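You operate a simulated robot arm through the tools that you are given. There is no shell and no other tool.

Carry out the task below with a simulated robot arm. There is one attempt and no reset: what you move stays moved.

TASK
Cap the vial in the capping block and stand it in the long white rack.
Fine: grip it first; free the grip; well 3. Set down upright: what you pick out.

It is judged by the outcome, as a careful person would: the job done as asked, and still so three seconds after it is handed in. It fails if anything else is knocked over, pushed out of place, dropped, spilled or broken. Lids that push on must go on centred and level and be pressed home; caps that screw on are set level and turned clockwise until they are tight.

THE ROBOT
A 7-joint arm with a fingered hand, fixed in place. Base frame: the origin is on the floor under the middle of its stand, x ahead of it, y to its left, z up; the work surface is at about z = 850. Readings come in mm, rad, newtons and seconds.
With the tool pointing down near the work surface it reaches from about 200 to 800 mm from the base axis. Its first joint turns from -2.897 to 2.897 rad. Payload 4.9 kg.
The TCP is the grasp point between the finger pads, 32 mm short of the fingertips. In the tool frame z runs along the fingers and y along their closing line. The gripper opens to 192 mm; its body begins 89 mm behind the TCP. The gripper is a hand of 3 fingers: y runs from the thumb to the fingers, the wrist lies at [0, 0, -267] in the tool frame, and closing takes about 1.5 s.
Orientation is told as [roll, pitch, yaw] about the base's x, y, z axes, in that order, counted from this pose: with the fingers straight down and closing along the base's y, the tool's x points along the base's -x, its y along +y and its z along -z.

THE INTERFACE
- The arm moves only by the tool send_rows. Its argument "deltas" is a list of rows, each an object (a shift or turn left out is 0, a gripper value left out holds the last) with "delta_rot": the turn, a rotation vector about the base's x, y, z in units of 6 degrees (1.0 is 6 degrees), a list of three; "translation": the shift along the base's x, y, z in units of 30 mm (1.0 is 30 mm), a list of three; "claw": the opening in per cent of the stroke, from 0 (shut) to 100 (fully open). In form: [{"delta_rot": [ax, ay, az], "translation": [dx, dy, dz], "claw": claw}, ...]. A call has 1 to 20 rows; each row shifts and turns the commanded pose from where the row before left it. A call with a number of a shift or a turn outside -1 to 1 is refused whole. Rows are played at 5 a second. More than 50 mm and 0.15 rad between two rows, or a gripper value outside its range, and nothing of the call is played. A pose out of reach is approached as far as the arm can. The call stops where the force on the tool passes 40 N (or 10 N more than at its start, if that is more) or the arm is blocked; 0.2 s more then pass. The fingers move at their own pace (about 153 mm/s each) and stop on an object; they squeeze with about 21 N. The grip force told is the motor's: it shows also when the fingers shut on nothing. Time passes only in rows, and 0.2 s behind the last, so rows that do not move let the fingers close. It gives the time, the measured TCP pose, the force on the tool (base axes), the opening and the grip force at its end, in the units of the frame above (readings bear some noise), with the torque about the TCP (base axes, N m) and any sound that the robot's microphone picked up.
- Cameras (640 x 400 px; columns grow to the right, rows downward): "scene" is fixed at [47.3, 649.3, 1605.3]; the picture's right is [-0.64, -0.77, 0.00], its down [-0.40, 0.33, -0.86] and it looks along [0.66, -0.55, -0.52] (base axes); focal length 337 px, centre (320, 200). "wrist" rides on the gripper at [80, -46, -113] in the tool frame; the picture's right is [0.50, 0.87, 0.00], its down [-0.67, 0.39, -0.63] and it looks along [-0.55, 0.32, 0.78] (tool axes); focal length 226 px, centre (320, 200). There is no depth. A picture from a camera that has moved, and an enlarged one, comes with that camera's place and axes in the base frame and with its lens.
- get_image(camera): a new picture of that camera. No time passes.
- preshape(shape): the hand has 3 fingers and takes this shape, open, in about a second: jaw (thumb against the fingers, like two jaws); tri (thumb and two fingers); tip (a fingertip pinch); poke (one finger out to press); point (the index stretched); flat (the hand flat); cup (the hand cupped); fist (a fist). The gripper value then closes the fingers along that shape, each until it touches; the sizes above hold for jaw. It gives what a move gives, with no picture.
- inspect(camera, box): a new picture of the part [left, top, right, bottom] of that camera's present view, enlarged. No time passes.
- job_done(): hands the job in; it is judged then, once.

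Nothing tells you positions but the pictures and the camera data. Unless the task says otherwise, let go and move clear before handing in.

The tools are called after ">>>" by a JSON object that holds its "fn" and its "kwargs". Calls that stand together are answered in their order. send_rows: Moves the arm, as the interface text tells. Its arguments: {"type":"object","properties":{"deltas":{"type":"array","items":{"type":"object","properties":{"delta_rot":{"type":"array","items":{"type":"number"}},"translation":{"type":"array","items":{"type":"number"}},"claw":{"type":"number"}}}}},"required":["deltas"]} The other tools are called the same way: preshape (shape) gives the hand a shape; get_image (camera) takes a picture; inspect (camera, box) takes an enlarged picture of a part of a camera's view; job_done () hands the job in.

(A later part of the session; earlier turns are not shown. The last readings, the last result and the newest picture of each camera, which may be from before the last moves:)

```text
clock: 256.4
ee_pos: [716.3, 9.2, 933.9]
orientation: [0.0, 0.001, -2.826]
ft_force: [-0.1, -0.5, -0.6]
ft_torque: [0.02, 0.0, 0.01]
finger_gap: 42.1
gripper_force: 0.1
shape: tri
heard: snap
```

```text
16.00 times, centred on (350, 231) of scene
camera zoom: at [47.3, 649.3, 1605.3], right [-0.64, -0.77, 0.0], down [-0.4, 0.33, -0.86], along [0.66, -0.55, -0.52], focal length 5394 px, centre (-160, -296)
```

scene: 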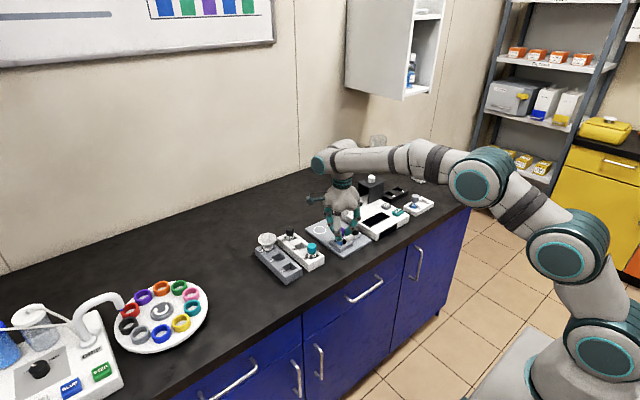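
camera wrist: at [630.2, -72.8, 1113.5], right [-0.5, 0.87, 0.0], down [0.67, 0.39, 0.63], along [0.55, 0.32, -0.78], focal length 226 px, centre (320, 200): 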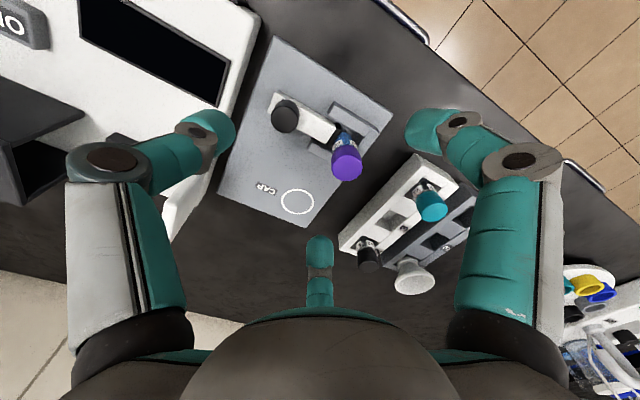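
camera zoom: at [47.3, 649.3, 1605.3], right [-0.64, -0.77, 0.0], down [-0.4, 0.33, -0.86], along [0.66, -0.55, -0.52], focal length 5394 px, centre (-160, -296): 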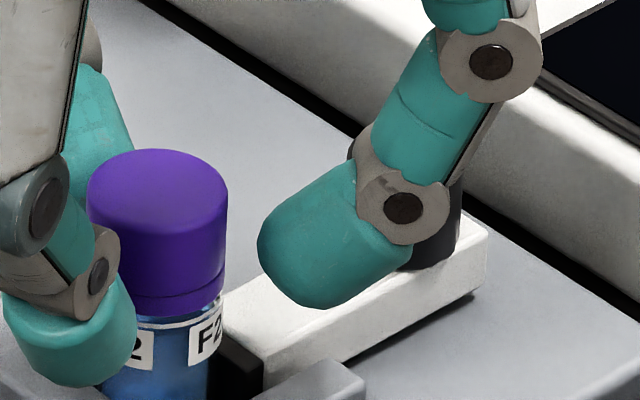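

Snap: the cap has caught. Now I rewind without touching it, measuring the cap's centre from two angles, so the next grip doesn't disturb it.

>>> {"fn": "send_rows", "kwargs": {"deltas": [{"translation": [0, 0, 0.7]}, {"translation": [0, 0, 0.6]}, {"delta_rot": [0, 0, 1]}, {"delta_rot": [0, 0, 1]}, {"delta_rot": [0, 0, 1]}, {"delta_rot": [0, 0, 1]}, {"delta_rot": [0, 0, 1]}, {"delta_rot": [0, 0, 1]}, {"delta_rot": [0, 0, 1]}, {"delta_rot": [0, 0, 1]}, {"delta_rot": [0, 0, 1]}, {"delta_rot": [0, 0, 1]}, {"delta_rot": [0, 0, 1]}, {"delta_rot": [0, 0, 1]}, {"delta_rot": [0, 0, 1]}, {"delta_rot": [0, 0, 1]}, {"delta_rot": [0, 0, 1]}, {"delta_rot": [0, 0, 1]}, {"delta_rot": [0, 0, 1]}]}}

>>> {"fn": "send_rows", "kwargs": {"deltas": [{"delta_rot": [0, 0, 1]}, {"delta_rot": [0, 0, 1]}, {"delta_rot": [0, 0, 1]}, {"delta_rot": [0, 0, 1]}, {"delta_rot": [0, 0, 1]}, {"delta_rot": [0, 0, 1]}, {"delta_rot": [0, 0, 1]}, {"delta_rot": [0, 0, 1]}, {}]}}

>>> {"fn": "inspect", "kwargs": {"camera": "wrist", "box": [285, 115, 355, 175]}}

>>> {"fn": "send_rows", "kwargs": {"deltas": [{"delta_rot": [0, 0, 1]}, {"delta_rot": [0, 0, 1]}, {"delta_rot": [0, 0, 1]}, {"delta_rot": [0, 0, 1]}, {"delta_rot": [0, 0, 1]}, {"delta_rot": [0, 0, 1]}, {"delta_rot": [0, 0, 1]}, {"delta_rot": [0, 0, 1]}, {"delta_rot": [0, 0, 1]}, {"delta_rot": [0, 0, 1]}, {"delta_rot": [0, 0, 1]}, {"delta_rot": [0, 0, 1]}, {"delta_rot": [0, 0, 1]}, {"delta_rot": [0, 0, 1]}, {"delta_rot": [0, 0, 1]}, {}]}}

>>> {"fn": "inspect", "kwargs": {"camera": "wrist", "box": [285, 115, 355, 175]}}

```text
clock: 260.4
ee_pos: [716.6, 7.5, 973.1]
orientation: [0.0, 0.0, -1.045]
ft_force: [-0.3, -0.4, 0.5]
ft_torque: [0.01, 0.0, 0.0]
finger_gap: 42.0
gripper_force: 0.2
shape: tri
```

```text
clock: 262.4
ee_pos: [716.5, 8.1, 973.2]
orientation: [0.001, 0.0, -0.208]
ft_force: [-0.2, 0.3, -0.2]
ft_torque: [0.02, -0.02, 0.0]
finger_gap: 42.0
gripper_force: 0.1
shape: tri
```

```text
6.67 times, centred on (320, 145) of wrist
camera zoom: at [628.4, -21.2, 1085.6], right [-0.31, 0.95, 0.0], down [0.74, 0.24, 0.63], along [0.6, 0.2, -0.78], focal length 1507 px, centre (320, 567)
```

zoom: 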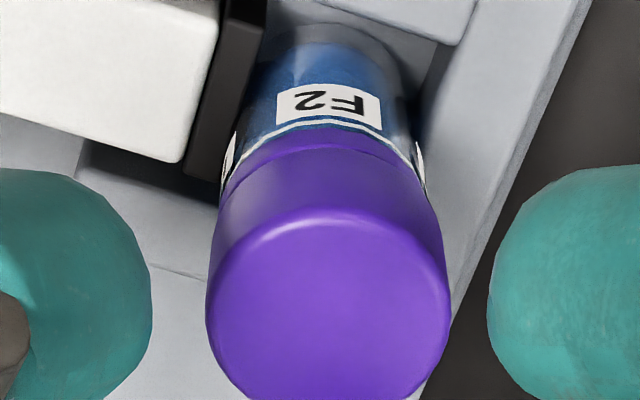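

```text
clock: 265.8
ee_pos: [716.4, 7.8, 973.2]
orientation: [0.0, 0.001, 1.364]
ft_force: [-0.1, 0.5, -0.1]
ft_torque: [0.0, 0.0, -0.01]
finger_gap: 41.5
gripper_force: 0.1
shape: tri
```

```text
6.67 times, centred on (320, 145) of wrist
camera zoom: at [744.4, -80.0, 1085.4], right [-0.95, -0.31, 0.0], down [-0.24, 0.74, 0.63], along [-0.2, 0.6, -0.78], focal length 1507 px, centre (320, 567)
```

zoom: 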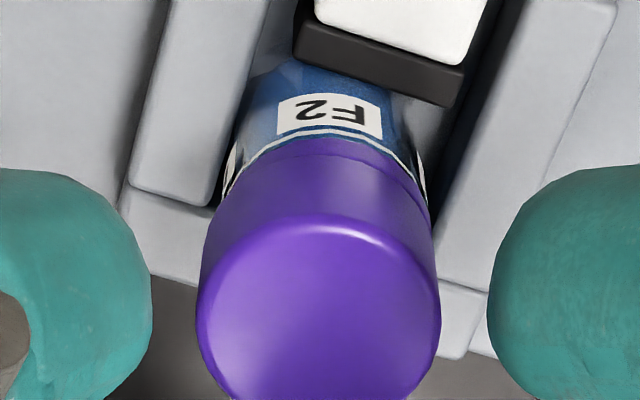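

The cap is at (-0.1, +1.0) mm from the hand axis. I'll correct, descend and grip with the same easing-down that kept it seated.

>>> {"fn": "send_rows", "kwargs": {"deltas": [{"translation": [-0.004, 0.033, 0]}, {"translation": [0, 0, -0.65]}, {"translation": [0, 0, -0.61]}, {}, {"claw": 19}, {"claw": 17}, {"claw": 15}, {"claw": 14}, {"claw": 13}, {"claw": 12.3}, {"claw": 11.7, "translation": [0, 0, -0.01]}, {"claw": 11.2, "translation": [0, 0, -0.01]}, {"claw": 10.7, "translation": [0, 0, -0.01]}, {"claw": 10}, {"claw": 9}, {}]}}

>>> {"fn": "inspect", "kwargs": {"camera": "wrist", "box": [270, 110, 370, 210]}}

>>> {"fn": "inspect", "kwargs": {"camera": "scene", "box": [342, 222, 358, 240]}}

```text
clock: 269.2
ee_pos: [716.5, 9.6, 933.9]
orientation: [0.002, -0.001, 1.365]
ft_force: [0.5, -2.0, 1.0]
ft_torque: [-0.04, -0.02, -0.01]
finger_gap: 22.8
gripper_force: 20.9
shape: tri
heard: snap
```

```text
4.00 times, centred on (320, 160) of wrist
camera zoom: at [744.2, -78.7, 1046.6], right [-0.95, -0.31, 0.0], down [-0.24, 0.74, 0.63], along [-0.2, 0.6, -0.78], focal length 904 px, centre (320, 360)
```

zoom: 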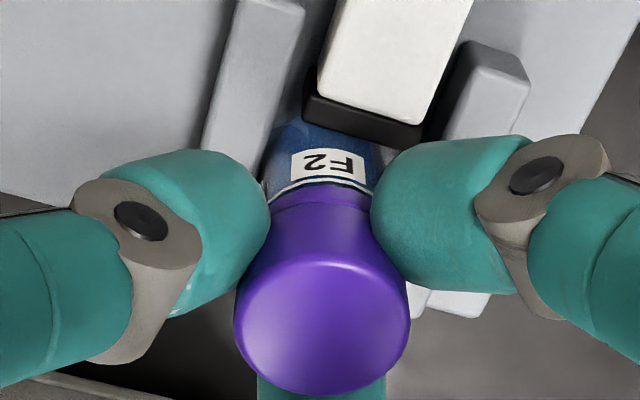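

```text
16.00 times, centred on (350, 231) of scene
camera zoom: at [47.3, 649.3, 1605.3], right [-0.64, -0.77, 0.0], down [-0.4, 0.33, -0.86], along [0.66, -0.55, -0.52], focal length 5394 px, centre (-160, -296)
```

zoom: 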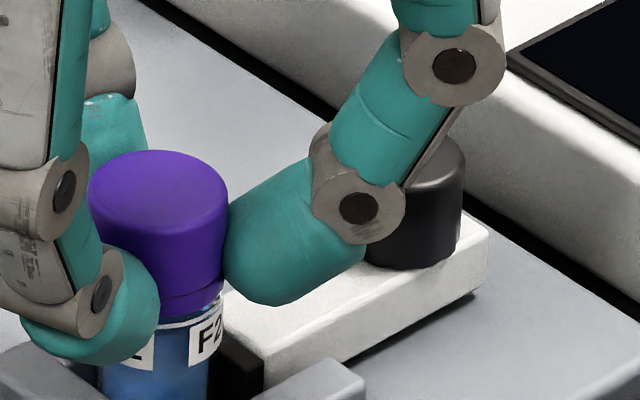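

The grip un-caught it again, though it's nearly concentric: about (-0.4, -0.3) mm to go. I'll nudge it there under light pressure and listen for the catch while held.

>>> {"fn": "send_rows", "kwargs": {"deltas": [{"translation": [-0.012, -0.01, -0.02]}, {}]}}

>>> {"fn": "send_rows", "kwargs": {"deltas": [{"translation": [-0.015, 0, 0]}, {}]}}

>>> {"fn": "send_rows", "kwargs": {"deltas": [{"translation": [0, -0.015, 0]}, {}]}}

>>> {"fn": "send_rows", "kwargs": {"deltas": [{"translation": [0.015, -0.015, 0]}, {}]}}

>>> {"fn": "send_rows", "kwargs": {"deltas": [{"translation": [0.015, 0, 0]}, {}]}}

>>> {"fn": "send_rows", "kwargs": {"deltas": [{"translation": [0.015, 0.015, 0]}, {}]}}

>>> {"fn": "send_rows", "kwargs": {"deltas": [{"translation": [0, 0.015, 0]}, {}]}}

>>> {"fn": "send_rows", "kwargs": {"deltas": [{"translation": [-0.015, 0.015, 0]}, {}]}}

```text
clock: 269.8
ee_pos: [716.1, 10.6, 934.1]
orientation: [0.0, 0.0, 1.364]
ft_force: [0.6, -0.3, 3.2]
ft_torque: [-0.03, -0.02, 0.01]
finger_gap: 23.1
gripper_force: 21.1
shape: tri
```

```text
clock: 270.4
ee_pos: [714.4, 9.4, 934.5]
orientation: [-0.001, 0.001, 1.362]
ft_force: [1.0, -0.1, 2.9]
ft_torque: [-0.01, -0.07, 0.02]
finger_gap: 23.0
gripper_force: 21.0
shape: tri
```

```text
clock: 271.0
ee_pos: [715.6, 8.3, 932.5]
orientation: [-0.001, 0.0, 1.362]
ft_force: [-0.2, -0.1, 3.7]
ft_torque: [0.02, 0.01, -0.01]
finger_gap: 23.3
gripper_force: 20.6
shape: tri
```

```text
clock: 271.6
ee_pos: [716.6, 8.3, 934.0]
orientation: [0.0, 0.0, 1.362]
ft_force: [-0.2, 0.5, 2.1]
ft_torque: [0.03, -0.02, -0.01]
finger_gap: 23.0
gripper_force: 21.6
shape: tri
```

```text
clock: 272.2
ee_pos: [716.4, 7.9, 934.0]
orientation: [-0.001, 0.001, 1.364]
ft_force: [-1.2, 0.4, 2.8]
ft_torque: [0.02, 0.01, 0.0]
finger_gap: 22.7
gripper_force: 20.7
shape: tri
```

```text
clock: 272.8
ee_pos: [716.1, 9.0, 933.3]
orientation: [0.002, -0.001, 1.364]
ft_force: [-1.3, -0.2, 2.8]
ft_torque: [-0.01, 0.03, 0.03]
finger_gap: 22.9
gripper_force: 21.2
shape: tri
```

```text
clock: 273.4
ee_pos: [717.2, 9.3, 933.9]
orientation: [0.0, -0.002, 1.363]
ft_force: [-0.4, -0.7, 1.5]
ft_torque: [-0.05, 0.0, 0.0]
finger_gap: 22.9
gripper_force: 20.6
shape: tri
```

```text
clock: 274.0
ee_pos: [716.2, 10.7, 933.3]
orientation: [0.0, 0.001, 1.364]
ft_force: [0.5, -1.0, 3.0]
ft_torque: [-0.02, -0.04, 0.0]
finger_gap: 22.9
gripper_force: 20.9
shape: tri
```

I now see the grip centre sits about 1.2 mm off the wrist's turning axis, which is why side forces built up at half a turn. I'll compensate that orbit from now on. First, lift the cap clear to align it to the open neck precisely.

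>>> {"fn": "send_rows", "kwargs": {"deltas": [{"translation": [0, 0, 0.3]}, {"translation": [0, 0, 0.3]}, {}]}}

>>> {"fn": "inspect", "kwargs": {"camera": "wrist", "box": [285, 110, 355, 205]}}

>>> {"fn": "inspect", "kwargs": {"camera": "scene", "box": [342, 218, 358, 240]}}

```text
clock: 274.8
ee_pos: [716.2, 9.5, 951.3]
orientation: [0.0, -0.001, 1.363]
ft_force: [-0.4, -0.2, 0.5]
ft_torque: [0.03, -0.03, -0.01]
finger_gap: 22.9
gripper_force: 20.8
shape: tri
```

```text
4.21 times, centred on (320, 158) of wrist
camera zoom: at [744.1, -78.5, 1064.0], right [-0.95, -0.31, 0.0], down [-0.24, 0.74, 0.63], along [-0.2, 0.6, -0.78], focal length 952 px, centre (320, 379)
```

zoom: 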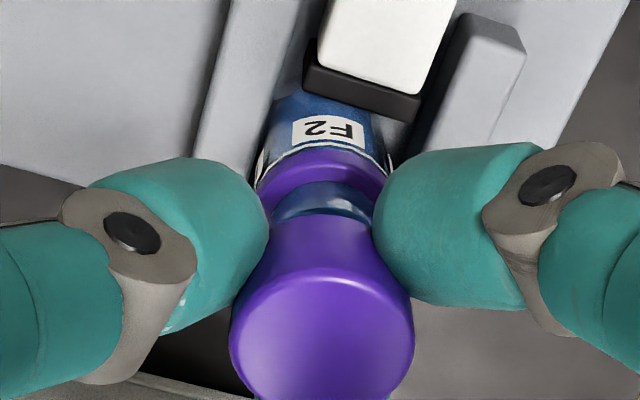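

```text
16.00 times, centred on (350, 229) of scene
camera zoom: at [47.3, 649.3, 1605.3], right [-0.64, -0.77, 0.0], down [-0.4, 0.33, -0.86], along [0.66, -0.55, -0.52], focal length 5394 px, centre (-160, -264)
```

zoom: 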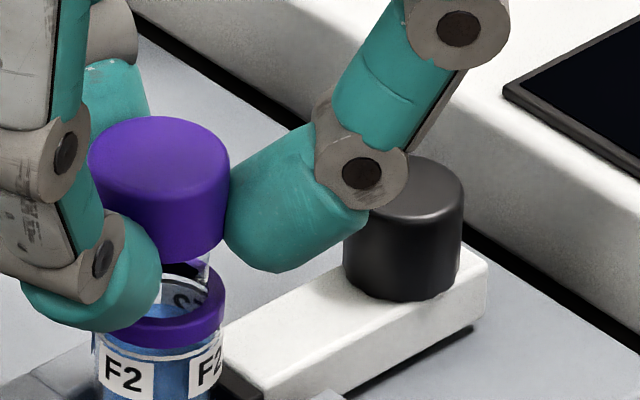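

Clear view now: the cap is about (-0.55, +1.5) mm off the ring's axis. Correcting and re-measuring.

>>> {"fn": "send_rows", "kwargs": {"deltas": [{"translation": [0.018, -0.05, 0]}, {}]}}

>>> {"fn": "inspect", "kwargs": {"camera": "wrist", "box": [285, 110, 355, 205]}}

>>> {"fn": "inspect", "kwargs": {"camera": "scene", "box": [342, 218, 358, 240]}}

```text
clock: 275.4
ee_pos: [717.4, 9.1, 952.1]
orientation: [0.001, 0.0, 1.363]
ft_force: [0.4, 0.5, -0.5]
ft_torque: [0.0, -0.01, -0.01]
finger_gap: 23.0
gripper_force: 21.2
shape: tri
```

```text
4.21 times, centred on (320, 158) of wrist
camera zoom: at [744.7, -80.4, 1064.1], right [-0.95, -0.31, 0.0], down [-0.24, 0.74, 0.63], along [-0.2, 0.6, -0.78], focal length 952 px, centre (320, 379)
```

zoom: 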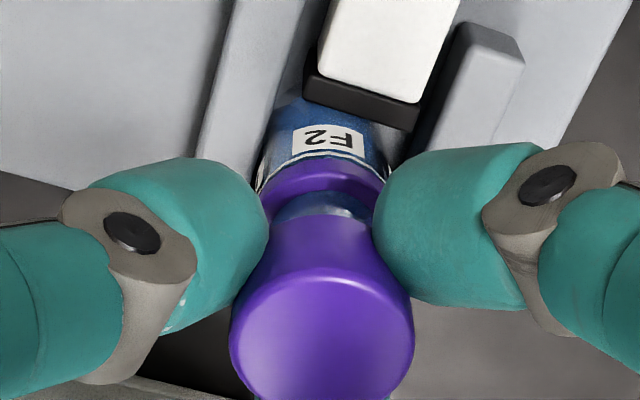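

```text
16.00 times, centred on (350, 229) of scene
camera zoom: at [47.3, 649.3, 1605.3], right [-0.64, -0.77, 0.0], down [-0.4, 0.33, -0.86], along [0.66, -0.55, -0.52], focal length 5394 px, centre (-160, -264)
```

zoom: 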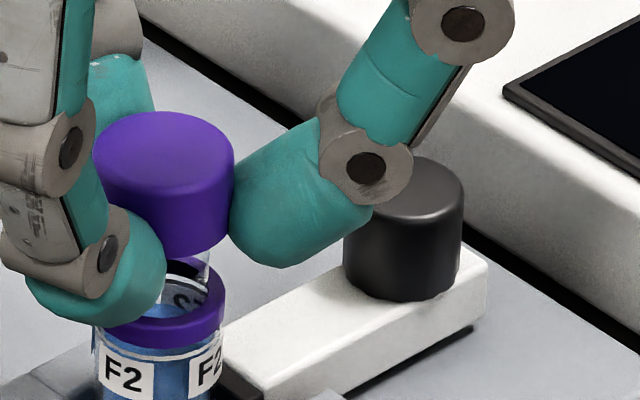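

Now aligned within about 0.15 mm in both views. I'll lower straight down gently to contact and listen.

>>> {"fn": "send_rows", "kwargs": {"deltas": [{"translation": [0, 0, -0.28]}, {"translation": [0, 0, -0.25]}, {}]}}

>>> {"fn": "inspect", "kwargs": {"camera": "scene", "box": [342, 222, 358, 240]}}

>>> {"fn": "send_rows", "kwargs": {"deltas": [{"translation": [0, 0, -0.02]}, {"translation": [0, 0, -0.015]}, {}]}}

>>> {"fn": "send_rows", "kwargs": {"deltas": [{"translation": [0, 0, -0.02]}, {}]}}

>>> {"fn": "send_rows", "kwargs": {"deltas": [{"translation": [0, 0, -0.02]}, {}]}}

```text
clock: 276.2
ee_pos: [718.3, 7.9, 939.6]
orientation: [-0.005, -0.001, 1.363]
ft_force: [-6.6, 2.4, 24.1]
ft_torque: [0.17, 0.33, -0.01]
finger_gap: 24.3
gripper_force: 20.8
shape: tri
```

```text
16.00 times, centred on (350, 231) of scene
camera zoom: at [47.3, 649.3, 1605.3], right [-0.64, -0.77, 0.0], down [-0.4, 0.33, -0.86], along [0.66, -0.55, -0.52], focal length 5394 px, centre (-160, -296)
```

zoom: 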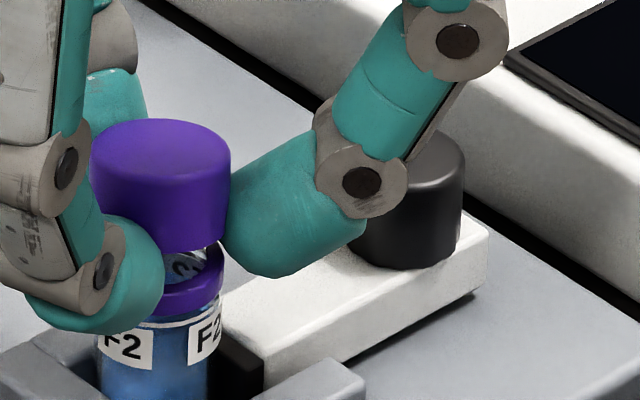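

```text
clock: 277.0
ee_pos: [715.8, 8.1, 934.4]
orientation: [0.001, -0.001, 1.362]
ft_force: [0.6, -1.0, 11.7]
ft_torque: [0.14, 0.01, 0.01]
finger_gap: 24.3
gripper_force: 21.6
shape: tri
```

```text
clock: 277.6
ee_pos: [716.9, 8.1, 934.1]
orientation: [0.001, 0.002, 1.363]
ft_force: [-1.0, -1.5, 9.1]
ft_torque: [0.05, 0.06, -0.03]
finger_gap: 24.0
gripper_force: 21.8
shape: tri
```

```text
clock: 278.2
ee_pos: [716.3, 8.3, 934.1]
orientation: [0.0, 0.0, 1.363]
ft_force: [-1.1, -3.3, 12.3]
ft_torque: [0.06, 0.08, 0.03]
finger_gap: 24.2
gripper_force: 21.5
shape: tri
```

The cap briefly hung on the neck's rim (24 N) before sliding on. Let me look before going further.

>>> {"fn": "inspect", "kwargs": {"camera": "scene", "box": [342, 222, 358, 240]}}

>>> {"fn": "inspect", "kwargs": {"camera": "wrist", "box": [270, 110, 370, 210]}}

```text
16.00 times, centred on (350, 231) of scene
camera zoom: at [47.3, 649.3, 1605.3], right [-0.64, -0.77, 0.0], down [-0.4, 0.33, -0.86], along [0.66, -0.55, -0.52], focal length 5394 px, centre (-160, -296)
```

zoom: 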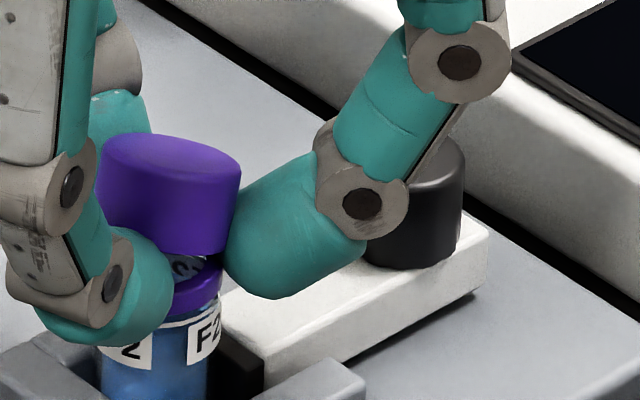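

```text
4.00 times, centred on (320, 160) of wrist
camera zoom: at [744.5, -80.6, 1046.5], right [-0.95, -0.31, 0.0], down [-0.24, 0.74, 0.63], along [-0.2, 0.6, -0.78], focal length 904 px, centre (320, 360)
```

zoom: 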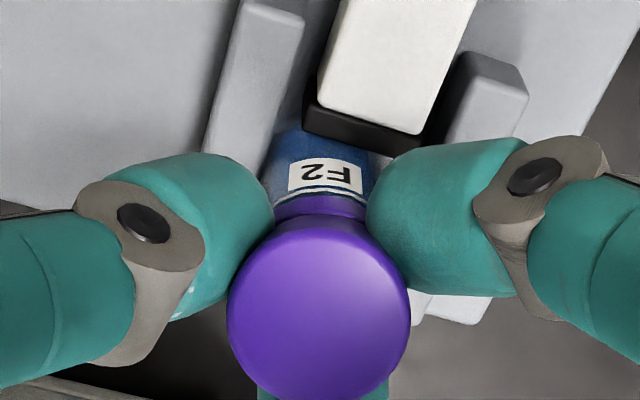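

The cap got cocked in the fingers. It's still around the neck, so I'll unload the pressure and let it drop level onto the ring by itself, then look.

>>> {"fn": "send_rows", "kwargs": {"deltas": [{"translation": [0, 0, 0.05]}, {}]}}

>>> {"fn": "inspect", "kwargs": {"camera": "scene", "box": [342, 222, 358, 240]}}

```text
clock: 278.8
ee_pos: [717.3, 7.8, 933.4]
orientation: [0.001, -0.001, 1.362]
ft_force: [-0.9, -3.2, 4.5]
ft_torque: [-0.03, 0.03, 0.01]
finger_gap: 23.9
gripper_force: 21.0
shape: tri
```

```text
16.00 times, centred on (350, 231) of scene
camera zoom: at [47.3, 649.3, 1605.3], right [-0.64, -0.77, 0.0], down [-0.4, 0.33, -0.86], along [0.66, -0.55, -0.52], focal length 5394 px, centre (-160, -296)
```

zoom: 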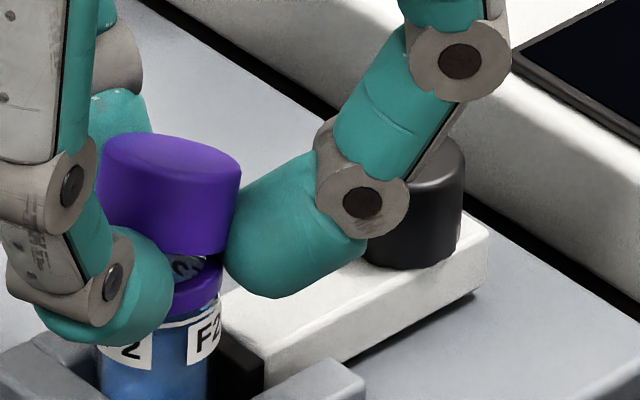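

The cap may not be around the neck at all. I'll lift it clear first and inspect.

>>> {"fn": "send_rows", "kwargs": {"deltas": [{"translation": [0, 0, 0.3]}, {"translation": [0, 0, 0.3]}, {}]}}

>>> {"fn": "inspect", "kwargs": {"camera": "scene", "box": [342, 216, 358, 240]}}

>>> {"fn": "inspect", "kwargs": {"camera": "wrist", "box": [270, 110, 370, 210]}}

```text
clock: 279.6
ee_pos: [717.1, 8.5, 955.2]
orientation: [-0.003, -0.001, 1.364]
ft_force: [-0.3, 0.0, -0.2]
ft_torque: [0.0, -0.01, -0.02]
finger_gap: 23.3
gripper_force: 20.9
shape: tri
```

```text
16.00 times, centred on (350, 228) of scene
camera zoom: at [47.3, 649.3, 1605.3], right [-0.64, -0.77, 0.0], down [-0.4, 0.33, -0.86], along [0.66, -0.55, -0.52], focal length 5394 px, centre (-160, -248)
```

zoom: 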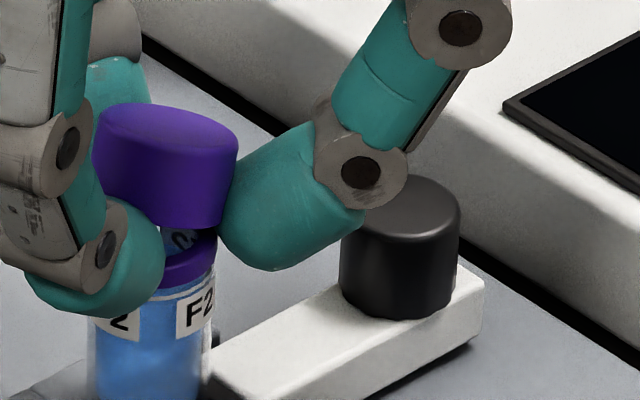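

```text
4.00 times, centred on (320, 160) of wrist
camera zoom: at [744.9, -80.2, 1067.3], right [-0.95, -0.31, 0.0], down [-0.24, 0.74, 0.63], along [-0.19, 0.6, -0.78], focal length 904 px, centre (320, 360)
```

zoom: 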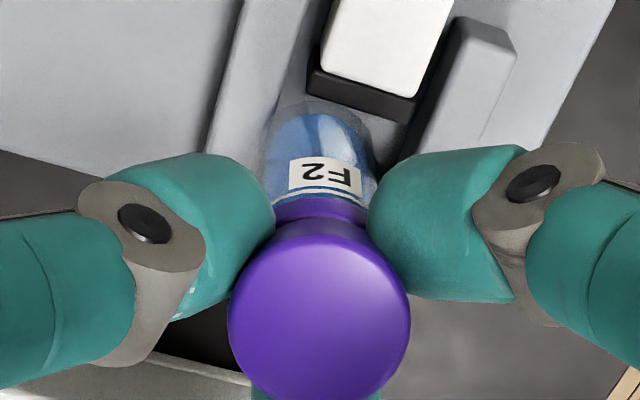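

The vial itself came up with the jammed cap. I'll lower it straight back into the nest, slowly.

>>> {"fn": "send_rows", "kwargs": {"deltas": [{"translation": [0, 0, -0.2]}, {"translation": [0, 0, -0.2]}, {}]}}

>>> {"fn": "inspect", "kwargs": {"camera": "scene", "box": [342, 216, 358, 240]}}

>>> {"fn": "inspect", "kwargs": {"camera": "wrist", "box": [270, 110, 370, 210]}}

```text
clock: 280.5
ee_pos: [719.4, 8.7, 948.7]
orientation: [-0.014, -0.006, 1.363]
ft_force: [-1.6, 0.6, 10.8]
ft_torque: [0.05, 0.11, -0.01]
finger_gap: 24.6
gripper_force: 20.9
shape: tri
stopped in row 3: the force on the tool passed its limit at 41 N (the readings are from after the stop); the commanded pose is now the measured one
```

```text
16.00 times, centred on (350, 228) of scene
camera zoom: at [47.3, 649.3, 1605.3], right [-0.64, -0.77, 0.0], down [-0.4, 0.33, -0.86], along [0.66, -0.55, -0.52], focal length 5394 px, centre (-160, -248)
```

zoom: 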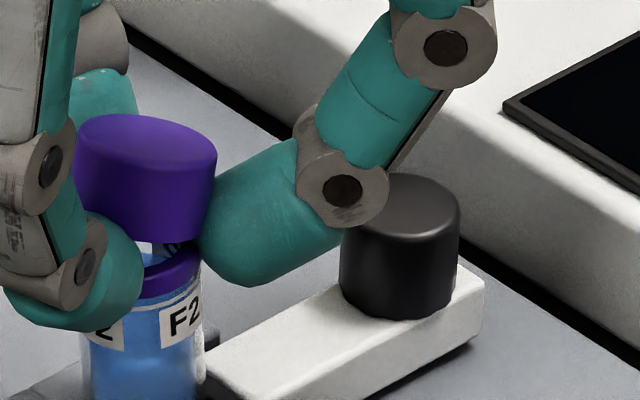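

```text
4.00 times, centred on (320, 160) of wrist
camera zoom: at [746.7, -79.3, 1062.9], right [-0.95, -0.31, -0.01], down [-0.25, 0.74, 0.63], along [-0.18, 0.6, -0.78], focal length 904 px, centre (320, 360)
```

zoom: 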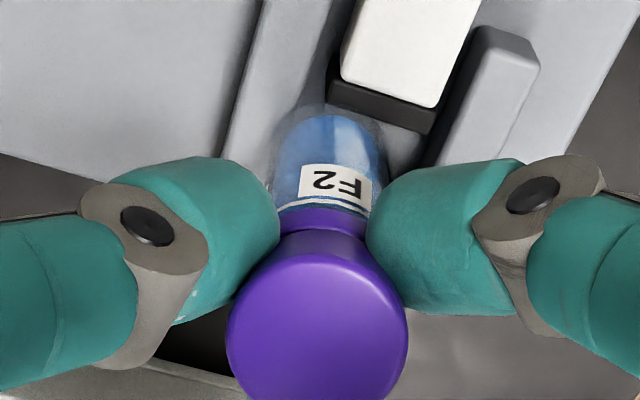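

The vial's foot is now landing on the clamp jaw or wall instead of going back in. I won't force it. Safest is to lift slightly, carry it over and stand it upright on the flat part of the block, then sort out the cap.

>>> {"fn": "send_rows", "kwargs": {"deltas": [{"translation": [0, 0, 0.2]}, {"translation": [0, 0, 0.3]}, {}]}}

>>> {"fn": "inspect", "kwargs": {"camera": "scene", "box": [335, 210, 375, 250]}}

>>> {"fn": "inspect", "kwargs": {"camera": "wrist", "box": [240, 80, 400, 230]}}

```text
clock: 281.3
ee_pos: [720.6, 7.5, 962.6]
orientation: [-0.012, -0.003, 1.363]
ft_force: [0.4, 0.0, -0.7]
ft_torque: [-0.02, 0.0, 0.01]
finger_gap: 24.3
gripper_force: 21.2
shape: tri
```

```text
10.00 times, centred on (355, 230) of scene
camera zoom: at [47.3, 649.3, 1605.3], right [-0.64, -0.77, 0.0], down [-0.4, 0.33, -0.86], along [0.66, -0.55, -0.52], focal length 3371 px, centre (-30, -100)
```

zoom: 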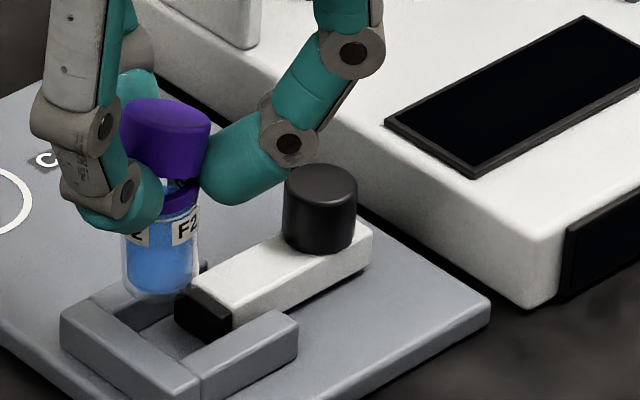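

```text
2.67 times, centred on (320, 155) of wrist
camera zoom: at [746.4, -79.8, 1075.0], right [-0.95, -0.31, -0.01], down [-0.25, 0.74, 0.63], along [-0.19, 0.6, -0.78], focal length 603 px, centre (320, 320)
```

zoom: 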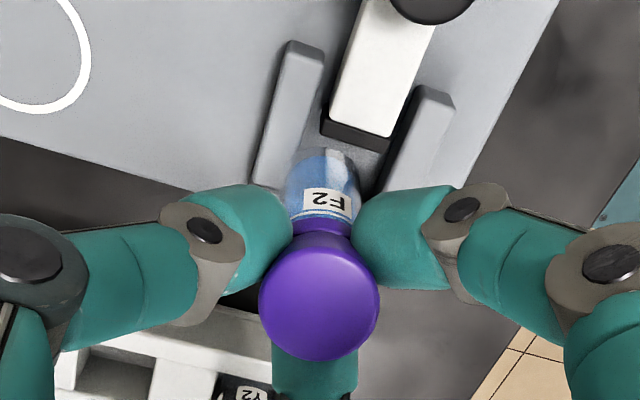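

The vial hangs upright in the hand, clear of the nest. I'll carry it gently over the flat part of the block and set it down.

>>> {"fn": "send_rows", "kwargs": {"deltas": [{"translation": [0.3, 0, 0.1]}, {"translation": [0.5, 0, 0]}, {"translation": [0.5, -0.05, 0]}, {"translation": [0.5, -0.05, 0]}, {"translation": [0.35, 0, 0]}, {}]}}

>>> {"fn": "inspect", "kwargs": {"camera": "scene", "box": [320, 195, 370, 245]}}

>>> {"fn": "send_rows", "kwargs": {"deltas": [{"translation": [0, 0, -0.3]}, {"translation": [0, 0, -0.3]}, {"translation": [0, 0, -0.2]}, {}]}}

>>> {"fn": "inspect", "kwargs": {"camera": "scene", "box": [320, 195, 370, 245]}}

```text
clock: 282.7
ee_pos: [783.8, 6.0, 965.1]
orientation: [-0.009, -0.003, 1.362]
ft_force: [-0.8, -0.6, -0.1]
ft_torque: [0.0, -0.03, -0.01]
finger_gap: 24.1
gripper_force: 21.0
shape: tri
```

```text
8.00 times, centred on (345, 220) of scene
camera zoom: at [47.3, 649.3, 1605.3], right [-0.64, -0.77, 0.0], down [-0.4, 0.33, -0.86], along [0.66, -0.55, -0.52], focal length 2697 px, centre (120, 40)
```

zoom: 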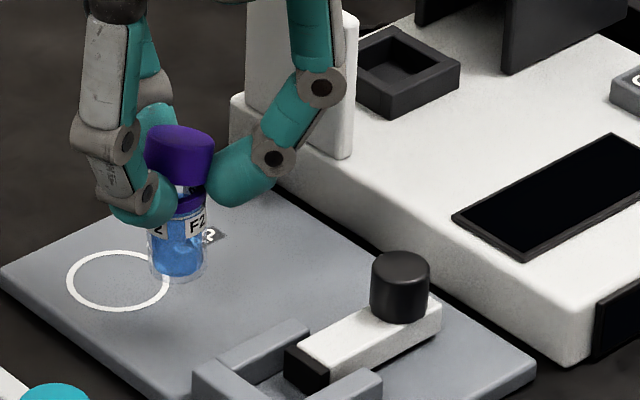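

```text
clock: 283.7
ee_pos: [784.4, 7.1, 940.5]
orientation: [-0.01, -0.004, 1.363]
ft_force: [0.0, 0.8, 0.7]
ft_torque: [-0.02, -0.06, 0.01]
finger_gap: 24.0
gripper_force: 20.7
shape: tri
```

```text
8.00 times, centred on (345, 220) of scene
camera zoom: at [47.3, 649.3, 1605.3], right [-0.64, -0.77, 0.0], down [-0.4, 0.33, -0.86], along [0.66, -0.55, -0.52], focal length 2697 px, centre (120, 40)
```

zoom: 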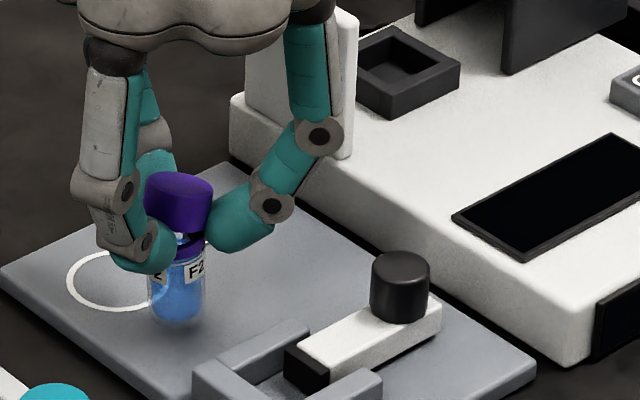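

Nearly down. Lowering slowly to feel the plate.

>>> {"fn": "send_rows", "kwargs": {"deltas": [{"translation": [0, 0, -0.08]}, {"translation": [0, 0, -0.07]}, {}]}}

>>> {"fn": "send_rows", "kwargs": {"deltas": [{"translation": [0, 0, -0.05]}, {}]}}

>>> {"fn": "inspect", "kwargs": {"camera": "scene", "box": [325, 205, 360, 240]}}

```text
clock: 284.5
ee_pos: [783.7, 6.0, 937.2]
orientation: [-0.01, -0.004, 1.364]
ft_force: [-1.0, 0.7, -0.6]
ft_torque: [0.02, 0.01, 0.0]
finger_gap: 24.3
gripper_force: 21.2
shape: tri
```

```text
clock: 285.1
ee_pos: [784.6, 6.2, 934.7]
orientation: [-0.011, -0.004, 1.364]
ft_force: [0.0, 0.7, -0.3]
ft_torque: [-0.01, 0.0, -0.07]
finger_gap: 24.0
gripper_force: 20.7
shape: tri
```

```text
11.43 times, centred on (342, 222) of scene
camera zoom: at [47.3, 649.3, 1605.3], right [-0.64, -0.77, 0.0], down [-0.4, 0.33, -0.86], along [0.66, -0.55, -0.52], focal length 3852 px, centre (63, -57)
```

zoom: 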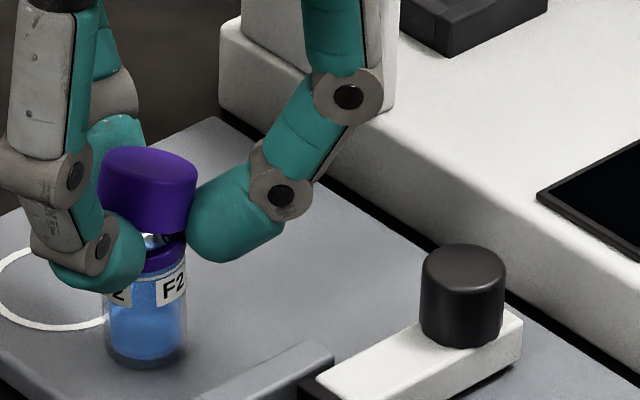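

>>> {"fn": "send_rows", "kwargs": {"deltas": [{"translation": [0, 0, -0.05]}, {}]}}

>>> {"fn": "send_rows", "kwargs": {"deltas": [{"translation": [0, 0, -0.04]}, {}]}}

>>> {"fn": "send_rows", "kwargs": {"deltas": [{"translation": [0, 0, -0.04]}, {}]}}

>>> {"fn": "inspect", "kwargs": {"camera": "scene", "box": [325, 205, 360, 240]}}

```text
clock: 285.7
ee_pos: [785.4, 5.5, 933.8]
orientation: [-0.013, -0.003, 1.363]
ft_force: [-0.1, -0.5, 2.7]
ft_torque: [0.03, 0.01, 0.02]
finger_gap: 23.7
gripper_force: 21.3
shape: tri
```

```text
clock: 286.3
ee_pos: [785.5, 7.0, 933.0]
orientation: [-0.013, -0.003, 1.363]
ft_force: [0.9, -0.4, 8.3]
ft_torque: [0.05, 0.0, -0.03]
finger_gap: 24.2
gripper_force: 21.5
shape: tri
```

```text
clock: 286.9
ee_pos: [784.8, 6.5, 933.4]
orientation: [-0.013, -0.006, 1.364]
ft_force: [-0.3, -1.6, 16.2]
ft_torque: [0.15, 0.06, -0.02]
finger_gap: 24.3
gripper_force: 21.1
shape: tri
```

```text
11.43 times, centred on (342, 222) of scene
camera zoom: at [47.3, 649.3, 1605.3], right [-0.64, -0.77, 0.0], down [-0.4, 0.33, -0.86], along [0.66, -0.55, -0.52], focal length 3852 px, centre (63, -57)
```

zoom: 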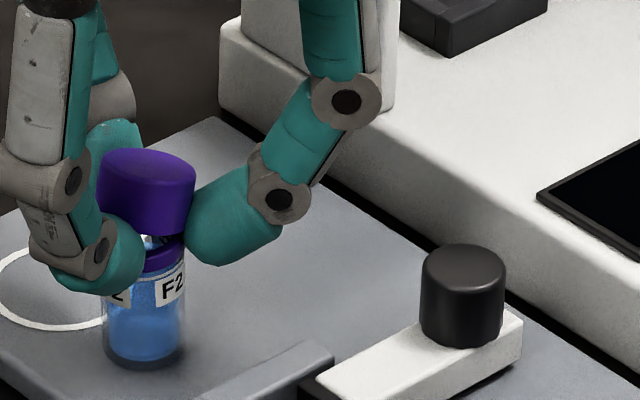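

The vial stands on the plate, but the cap is cocked on the neck. Let me see the tilt clearly from the wrist camera.

>>> {"fn": "send_rows", "kwargs": {"deltas": [{"translation": [0, 0, 0.06]}, {}]}}

>>> {"fn": "inspect", "kwargs": {"camera": "wrist", "box": [270, 110, 370, 210]}}

>>> {"fn": "inspect", "kwargs": {"camera": "scene", "box": [330, 212, 346, 234]}}

```text
clock: 287.5
ee_pos: [784.0, 7.4, 933.4]
orientation: [-0.01, -0.004, 1.364]
ft_force: [0.3, -1.0, 12.8]
ft_torque: [0.12, -0.01, 0.01]
finger_gap: 24.5
gripper_force: 21.1
shape: tri
```

```text
4.00 times, centred on (320, 160) of wrist
camera zoom: at [810.7, -82.4, 1046.5], right [-0.95, -0.31, -0.01], down [-0.25, 0.74, 0.63], along [-0.19, 0.6, -0.78], focal length 904 px, centre (320, 360)
```

zoom: 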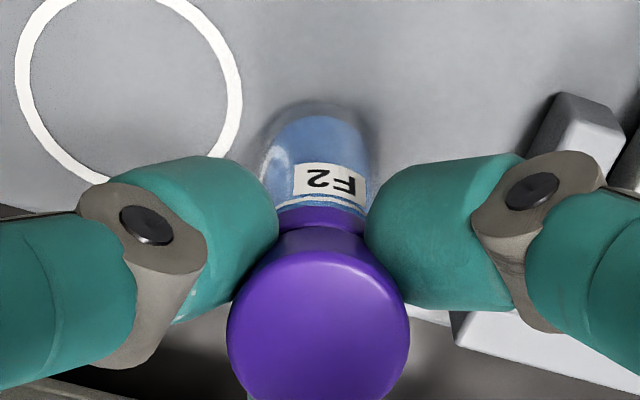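

```text
16.00 times, centred on (338, 223) of scene
camera zoom: at [47.3, 649.3, 1605.3], right [-0.64, -0.77, 0.0], down [-0.4, 0.33, -0.86], along [0.66, -0.55, -0.52], focal length 5394 px, centre (32, -168)
```

zoom: 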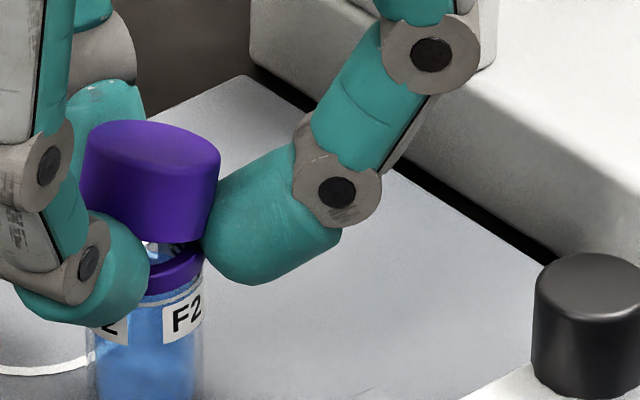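

The cap is cocked about 20° (its -y side low). I'll unload most of the pressure and tip the hand about the neck rim to bring the cap level again, in small steps.

>>> {"fn": "send_rows", "kwargs": {"deltas": [{"translation": [0, 0, 0.06]}, {}]}}

>>> {"fn": "send_rows", "kwargs": {"deltas": [{"delta_rot": [-0.792, -0.257, 0], "translation": [-0.0225, 0.071, -0.005]}, {}]}}

>>> {"fn": "inspect", "kwargs": {"camera": "scene", "box": [325, 205, 360, 240]}}

```text
clock: 288.1
ee_pos: [783.1, 4.8, 933.6]
orientation: [-0.008, -0.003, 1.364]
ft_force: [1.1, -0.8, 5.1]
ft_torque: [-0.04, -0.06, -0.02]
finger_gap: 24.3
gripper_force: 21.0
shape: tri
```

```text
clock: 288.7
ee_pos: [784.2, 8.9, 934.7]
orientation: [-0.055, 0.071, 1.362]
ft_force: [-0.6, 2.6, 6.4]
ft_torque: [0.22, 0.04, -0.03]
finger_gap: 24.2
gripper_force: 21.1
shape: tri
```

```text
11.43 times, centred on (342, 222) of scene
camera zoom: at [47.3, 649.3, 1605.3], right [-0.64, -0.77, 0.0], down [-0.4, 0.33, -0.86], along [0.66, -0.55, -0.52], focal length 3852 px, centre (63, -57)
```

zoom: 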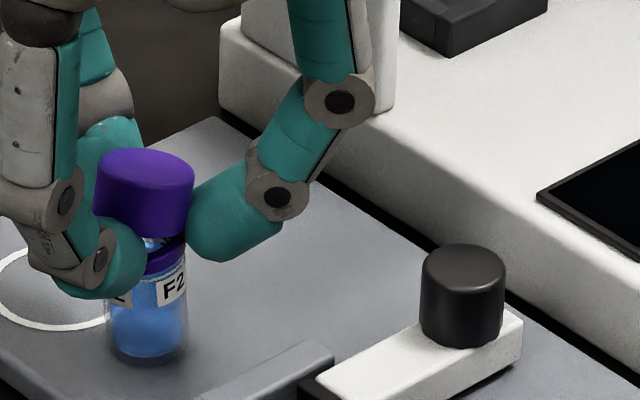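

>>> {"fn": "send_rows", "kwargs": {"deltas": [{"delta_rot": [-0.792, -0.257, 0], "translation": [-0.0225, 0.071, -0.01]}, {}]}}

>>> {"fn": "inspect", "kwargs": {"camera": "scene", "box": [330, 212, 346, 234]}}

>>> {"fn": "inspect", "kwargs": {"camera": "wrist", "box": [270, 110, 370, 210]}}

```text
clock: 289.3
ee_pos: [782.3, 11.0, 934.6]
orientation: [-0.1, 0.148, 1.357]
ft_force: [-0.7, 1.7, 7.7]
ft_torque: [0.18, 0.02, 0.01]
finger_gap: 24.0
gripper_force: 21.0
shape: tri
```

```text
16.00 times, centred on (338, 223) of scene
camera zoom: at [47.3, 649.3, 1605.3], right [-0.64, -0.77, 0.0], down [-0.4, 0.33, -0.86], along [0.66, -0.55, -0.52], focal length 5394 px, centre (32, -168)
```

zoom: 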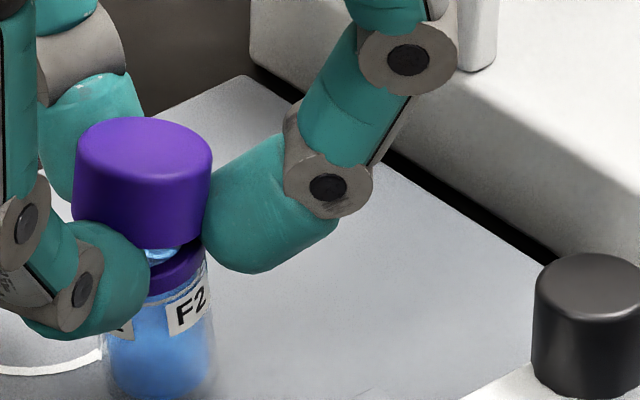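

```text
4.00 times, centred on (320, 160) of wrist
camera zoom: at [802.7, -58.1, 1062.4], right [-0.95, -0.31, -0.01], down [-0.28, 0.83, 0.48], along [-0.14, 0.46, -0.87], focal length 904 px, centre (320, 360)
```

zoom: 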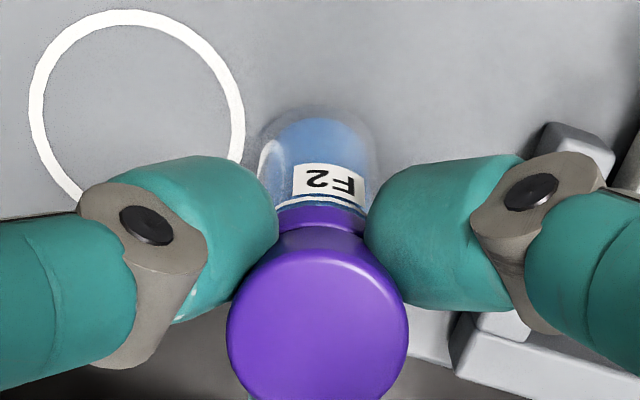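

The vial tips along with the wedged cap. I'll press a bit more so the vial's base seats flat on the plate while the cap stays at the hand's corrected angle.

>>> {"fn": "send_rows", "kwargs": {"deltas": [{"translation": [0, 0, -0.04]}, {}]}}

>>> {"fn": "send_rows", "kwargs": {"deltas": [{"translation": [0, 0, -0.04]}, {}]}}

>>> {"fn": "inspect", "kwargs": {"camera": "scene", "box": [330, 212, 346, 234]}}

>>> {"fn": "inspect", "kwargs": {"camera": "wrist", "box": [270, 110, 370, 210]}}

```text
clock: 289.9
ee_pos: [783.5, 10.4, 934.4]
orientation: [-0.1, 0.147, 1.357]
ft_force: [-2.0, 3.8, 12.5]
ft_torque: [0.26, 0.06, -0.01]
finger_gap: 24.0
gripper_force: 21.1
shape: tri
```

```text
clock: 290.5
ee_pos: [783.8, 10.8, 934.5]
orientation: [-0.101, 0.146, 1.355]
ft_force: [-1.5, 4.7, 21.7]
ft_torque: [0.37, 0.13, 0.0]
finger_gap: 24.3
gripper_force: 21.1
shape: tri
```

```text
16.00 times, centred on (338, 223) of scene
camera zoom: at [47.3, 649.3, 1605.3], right [-0.64, -0.77, 0.0], down [-0.4, 0.33, -0.86], along [0.66, -0.55, -0.52], focal length 5394 px, centre (32, -168)
```

zoom: 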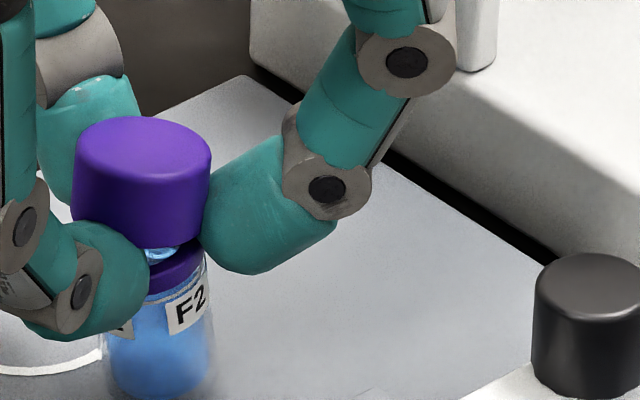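

```text
4.00 times, centred on (320, 160) of wrist
camera zoom: at [802.7, -58.0, 1061.6], right [-0.95, -0.31, -0.01], down [-0.28, 0.83, 0.48], along [-0.14, 0.46, -0.87], focal length 904 px, centre (320, 360)
```

zoom: 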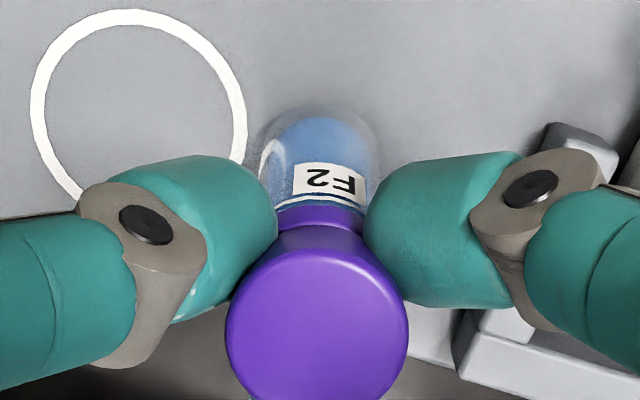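

>>> {"fn": "inspect", "kwargs": {"camera": "scene", "box": [328, 222, 346, 246]}}

```text
16.00 times, centred on (337, 234) of scene
camera zoom: at [47.3, 649.3, 1605.3], right [-0.64, -0.77, 0.0], down [-0.4, 0.33, -0.86], along [0.66, -0.55, -0.52], focal length 5394 px, centre (48, -344)
```

zoom: 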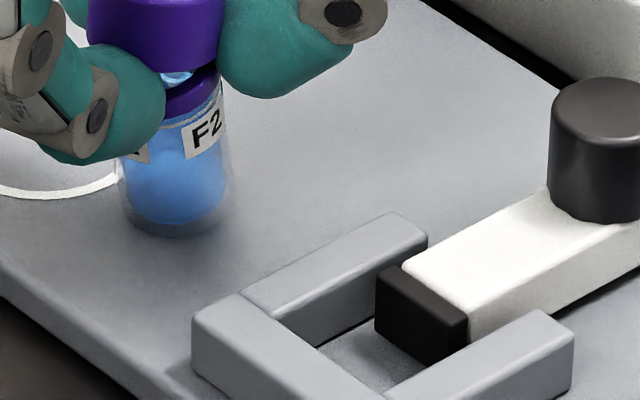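

The cap and vial are rigidly wedged together, since the vial tips with the hand. I'll go back to upright so the vial stands flat, then let go and look.

>>> {"fn": "send_rows", "kwargs": {"deltas": [{"translation": [0, 0, 0.09]}, {"delta_rot": [0.792, 0.257, 0], "translation": [0.0225, -0.071, 0.01]}, {"delta_rot": [0.792, 0.257, 0], "translation": [0.0225, -0.071, 0.005]}, {}]}}

>>> {"fn": "inspect", "kwargs": {"camera": "scene", "box": [328, 210, 346, 246]}}

```text
clock: 291.5
ee_pos: [783.6, 6.0, 933.4]
orientation: [-0.008, -0.004, 1.363]
ft_force: [0.0, -1.7, 6.2]
ft_torque: [-0.12, -0.01, 0.02]
finger_gap: 24.1
gripper_force: 21.3
shape: tri
```

```text
11.11 times, centred on (337, 228) of scene
camera zoom: at [47.3, 649.3, 1605.3], right [-0.64, -0.77, 0.0], down [-0.4, 0.33, -0.86], along [0.66, -0.55, -0.52], focal length 3746 px, centre (131, -111)
```

zoom: 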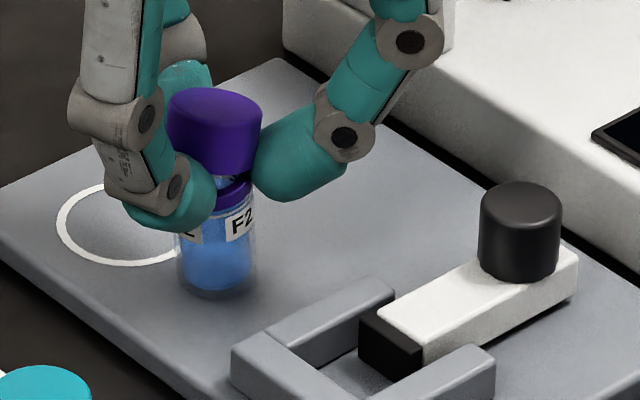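

Upright again. Unload a little and open the fingers slowly.

>>> {"fn": "send_rows", "kwargs": {"deltas": [{"translation": [0, 0, 0.03]}, {"claw": 11}, {"claw": 12}, {"claw": 13}, {"claw": 14}, {"claw": 16}, {"claw": 18}, {"claw": 21}, {}]}}

>>> {"fn": "inspect", "kwargs": {"camera": "scene", "box": [328, 210, 346, 246]}}

>>> {"fn": "inspect", "kwargs": {"camera": "wrist", "box": [270, 110, 370, 210]}}

```text
clock: 293.5
ee_pos: [783.2, 5.9, 936.4]
orientation: [-0.011, -0.004, 1.362]
ft_force: [-0.9, -0.3, 0.4]
ft_torque: [-0.01, 0.01, 0.01]
finger_gap: 39.7
gripper_force: 0.0
shape: tri
```

```text
11.11 times, centred on (337, 228) of scene
camera zoom: at [47.3, 649.3, 1605.3], right [-0.64, -0.77, 0.0], down [-0.4, 0.33, -0.86], along [0.66, -0.55, -0.52], focal length 3746 px, centre (131, -111)
```

zoom: 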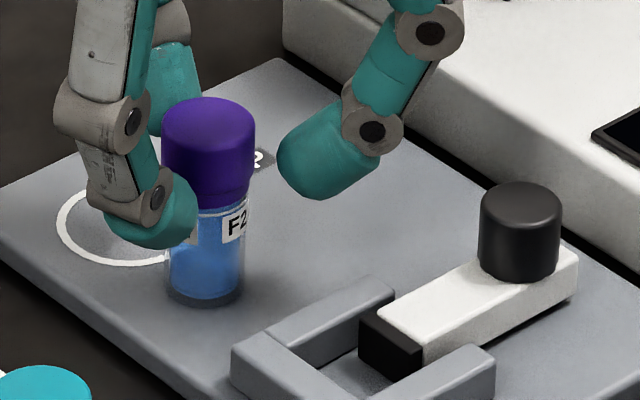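

```text
4.00 times, centred on (320, 160) of wrist
camera zoom: at [810.6, -82.3, 1049.1], right [-0.95, -0.31, -0.01], down [-0.25, 0.74, 0.63], along [-0.19, 0.6, -0.78], focal length 904 px, centre (320, 360)
```

zoom: 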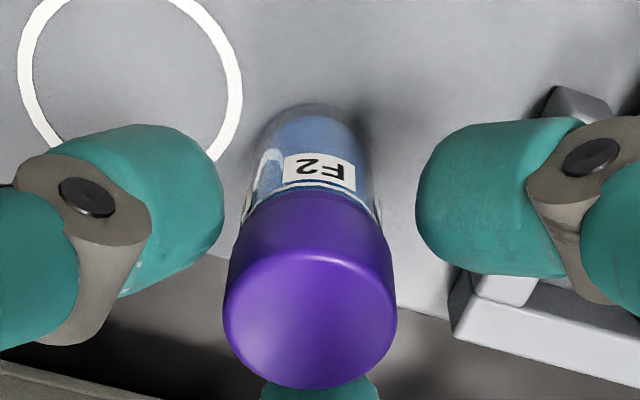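

On opening, the cap dropped down level and fully seated on the vial, which stands upright on the plate. I'll use this free-standing state to learn exactly where the fingers centre an object: grip gently and compare.

>>> {"fn": "send_rows", "kwargs": {"deltas": [{"translation": [0, 0, -0.15]}, {}, {"claw": 18}, {"claw": 16}, {"claw": 15}, {"claw": 14}, {"claw": 13}, {"claw": 12}, {"claw": 11}, {"claw": 10}, {"claw": 9}, {}]}}

>>> {"fn": "inspect", "kwargs": {"camera": "wrist", "box": [270, 110, 370, 210]}}

>>> {"fn": "inspect", "kwargs": {"camera": "scene", "box": [328, 210, 346, 246]}}

```text
clock: 296.1
ee_pos: [783.5, 7.4, 930.4]
orientation: [-0.012, -0.004, 1.362]
ft_force: [-0.2, -0.4, -0.5]
ft_torque: [0.03, 0.03, -0.02]
finger_gap: 22.9
gripper_force: 21.1
shape: tri
heard: snap
```

```text
4.00 times, centred on (320, 160) of wrist
camera zoom: at [810.5, -82.2, 1044.6], right [-0.95, -0.31, -0.01], down [-0.25, 0.74, 0.63], along [-0.19, 0.6, -0.78], focal length 904 px, centre (320, 360)
```

zoom: 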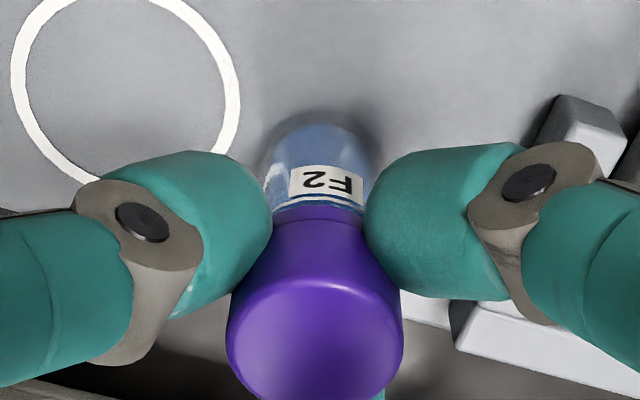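

```text
11.11 times, centred on (337, 228) of scene
camera zoom: at [47.3, 649.3, 1605.3], right [-0.64, -0.77, 0.0], down [-0.4, 0.33, -0.86], along [0.66, -0.55, -0.52], focal length 3746 px, centre (131, -111)
```

zoom: 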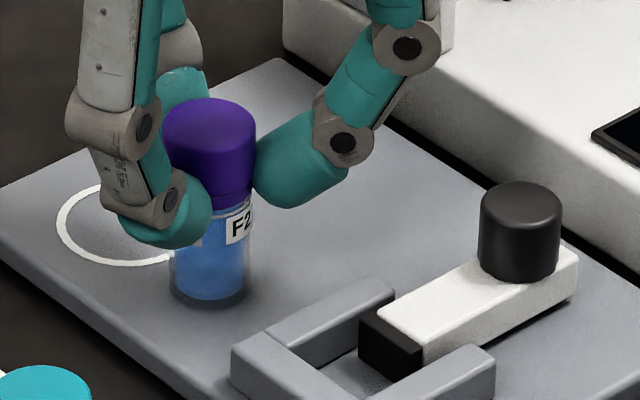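

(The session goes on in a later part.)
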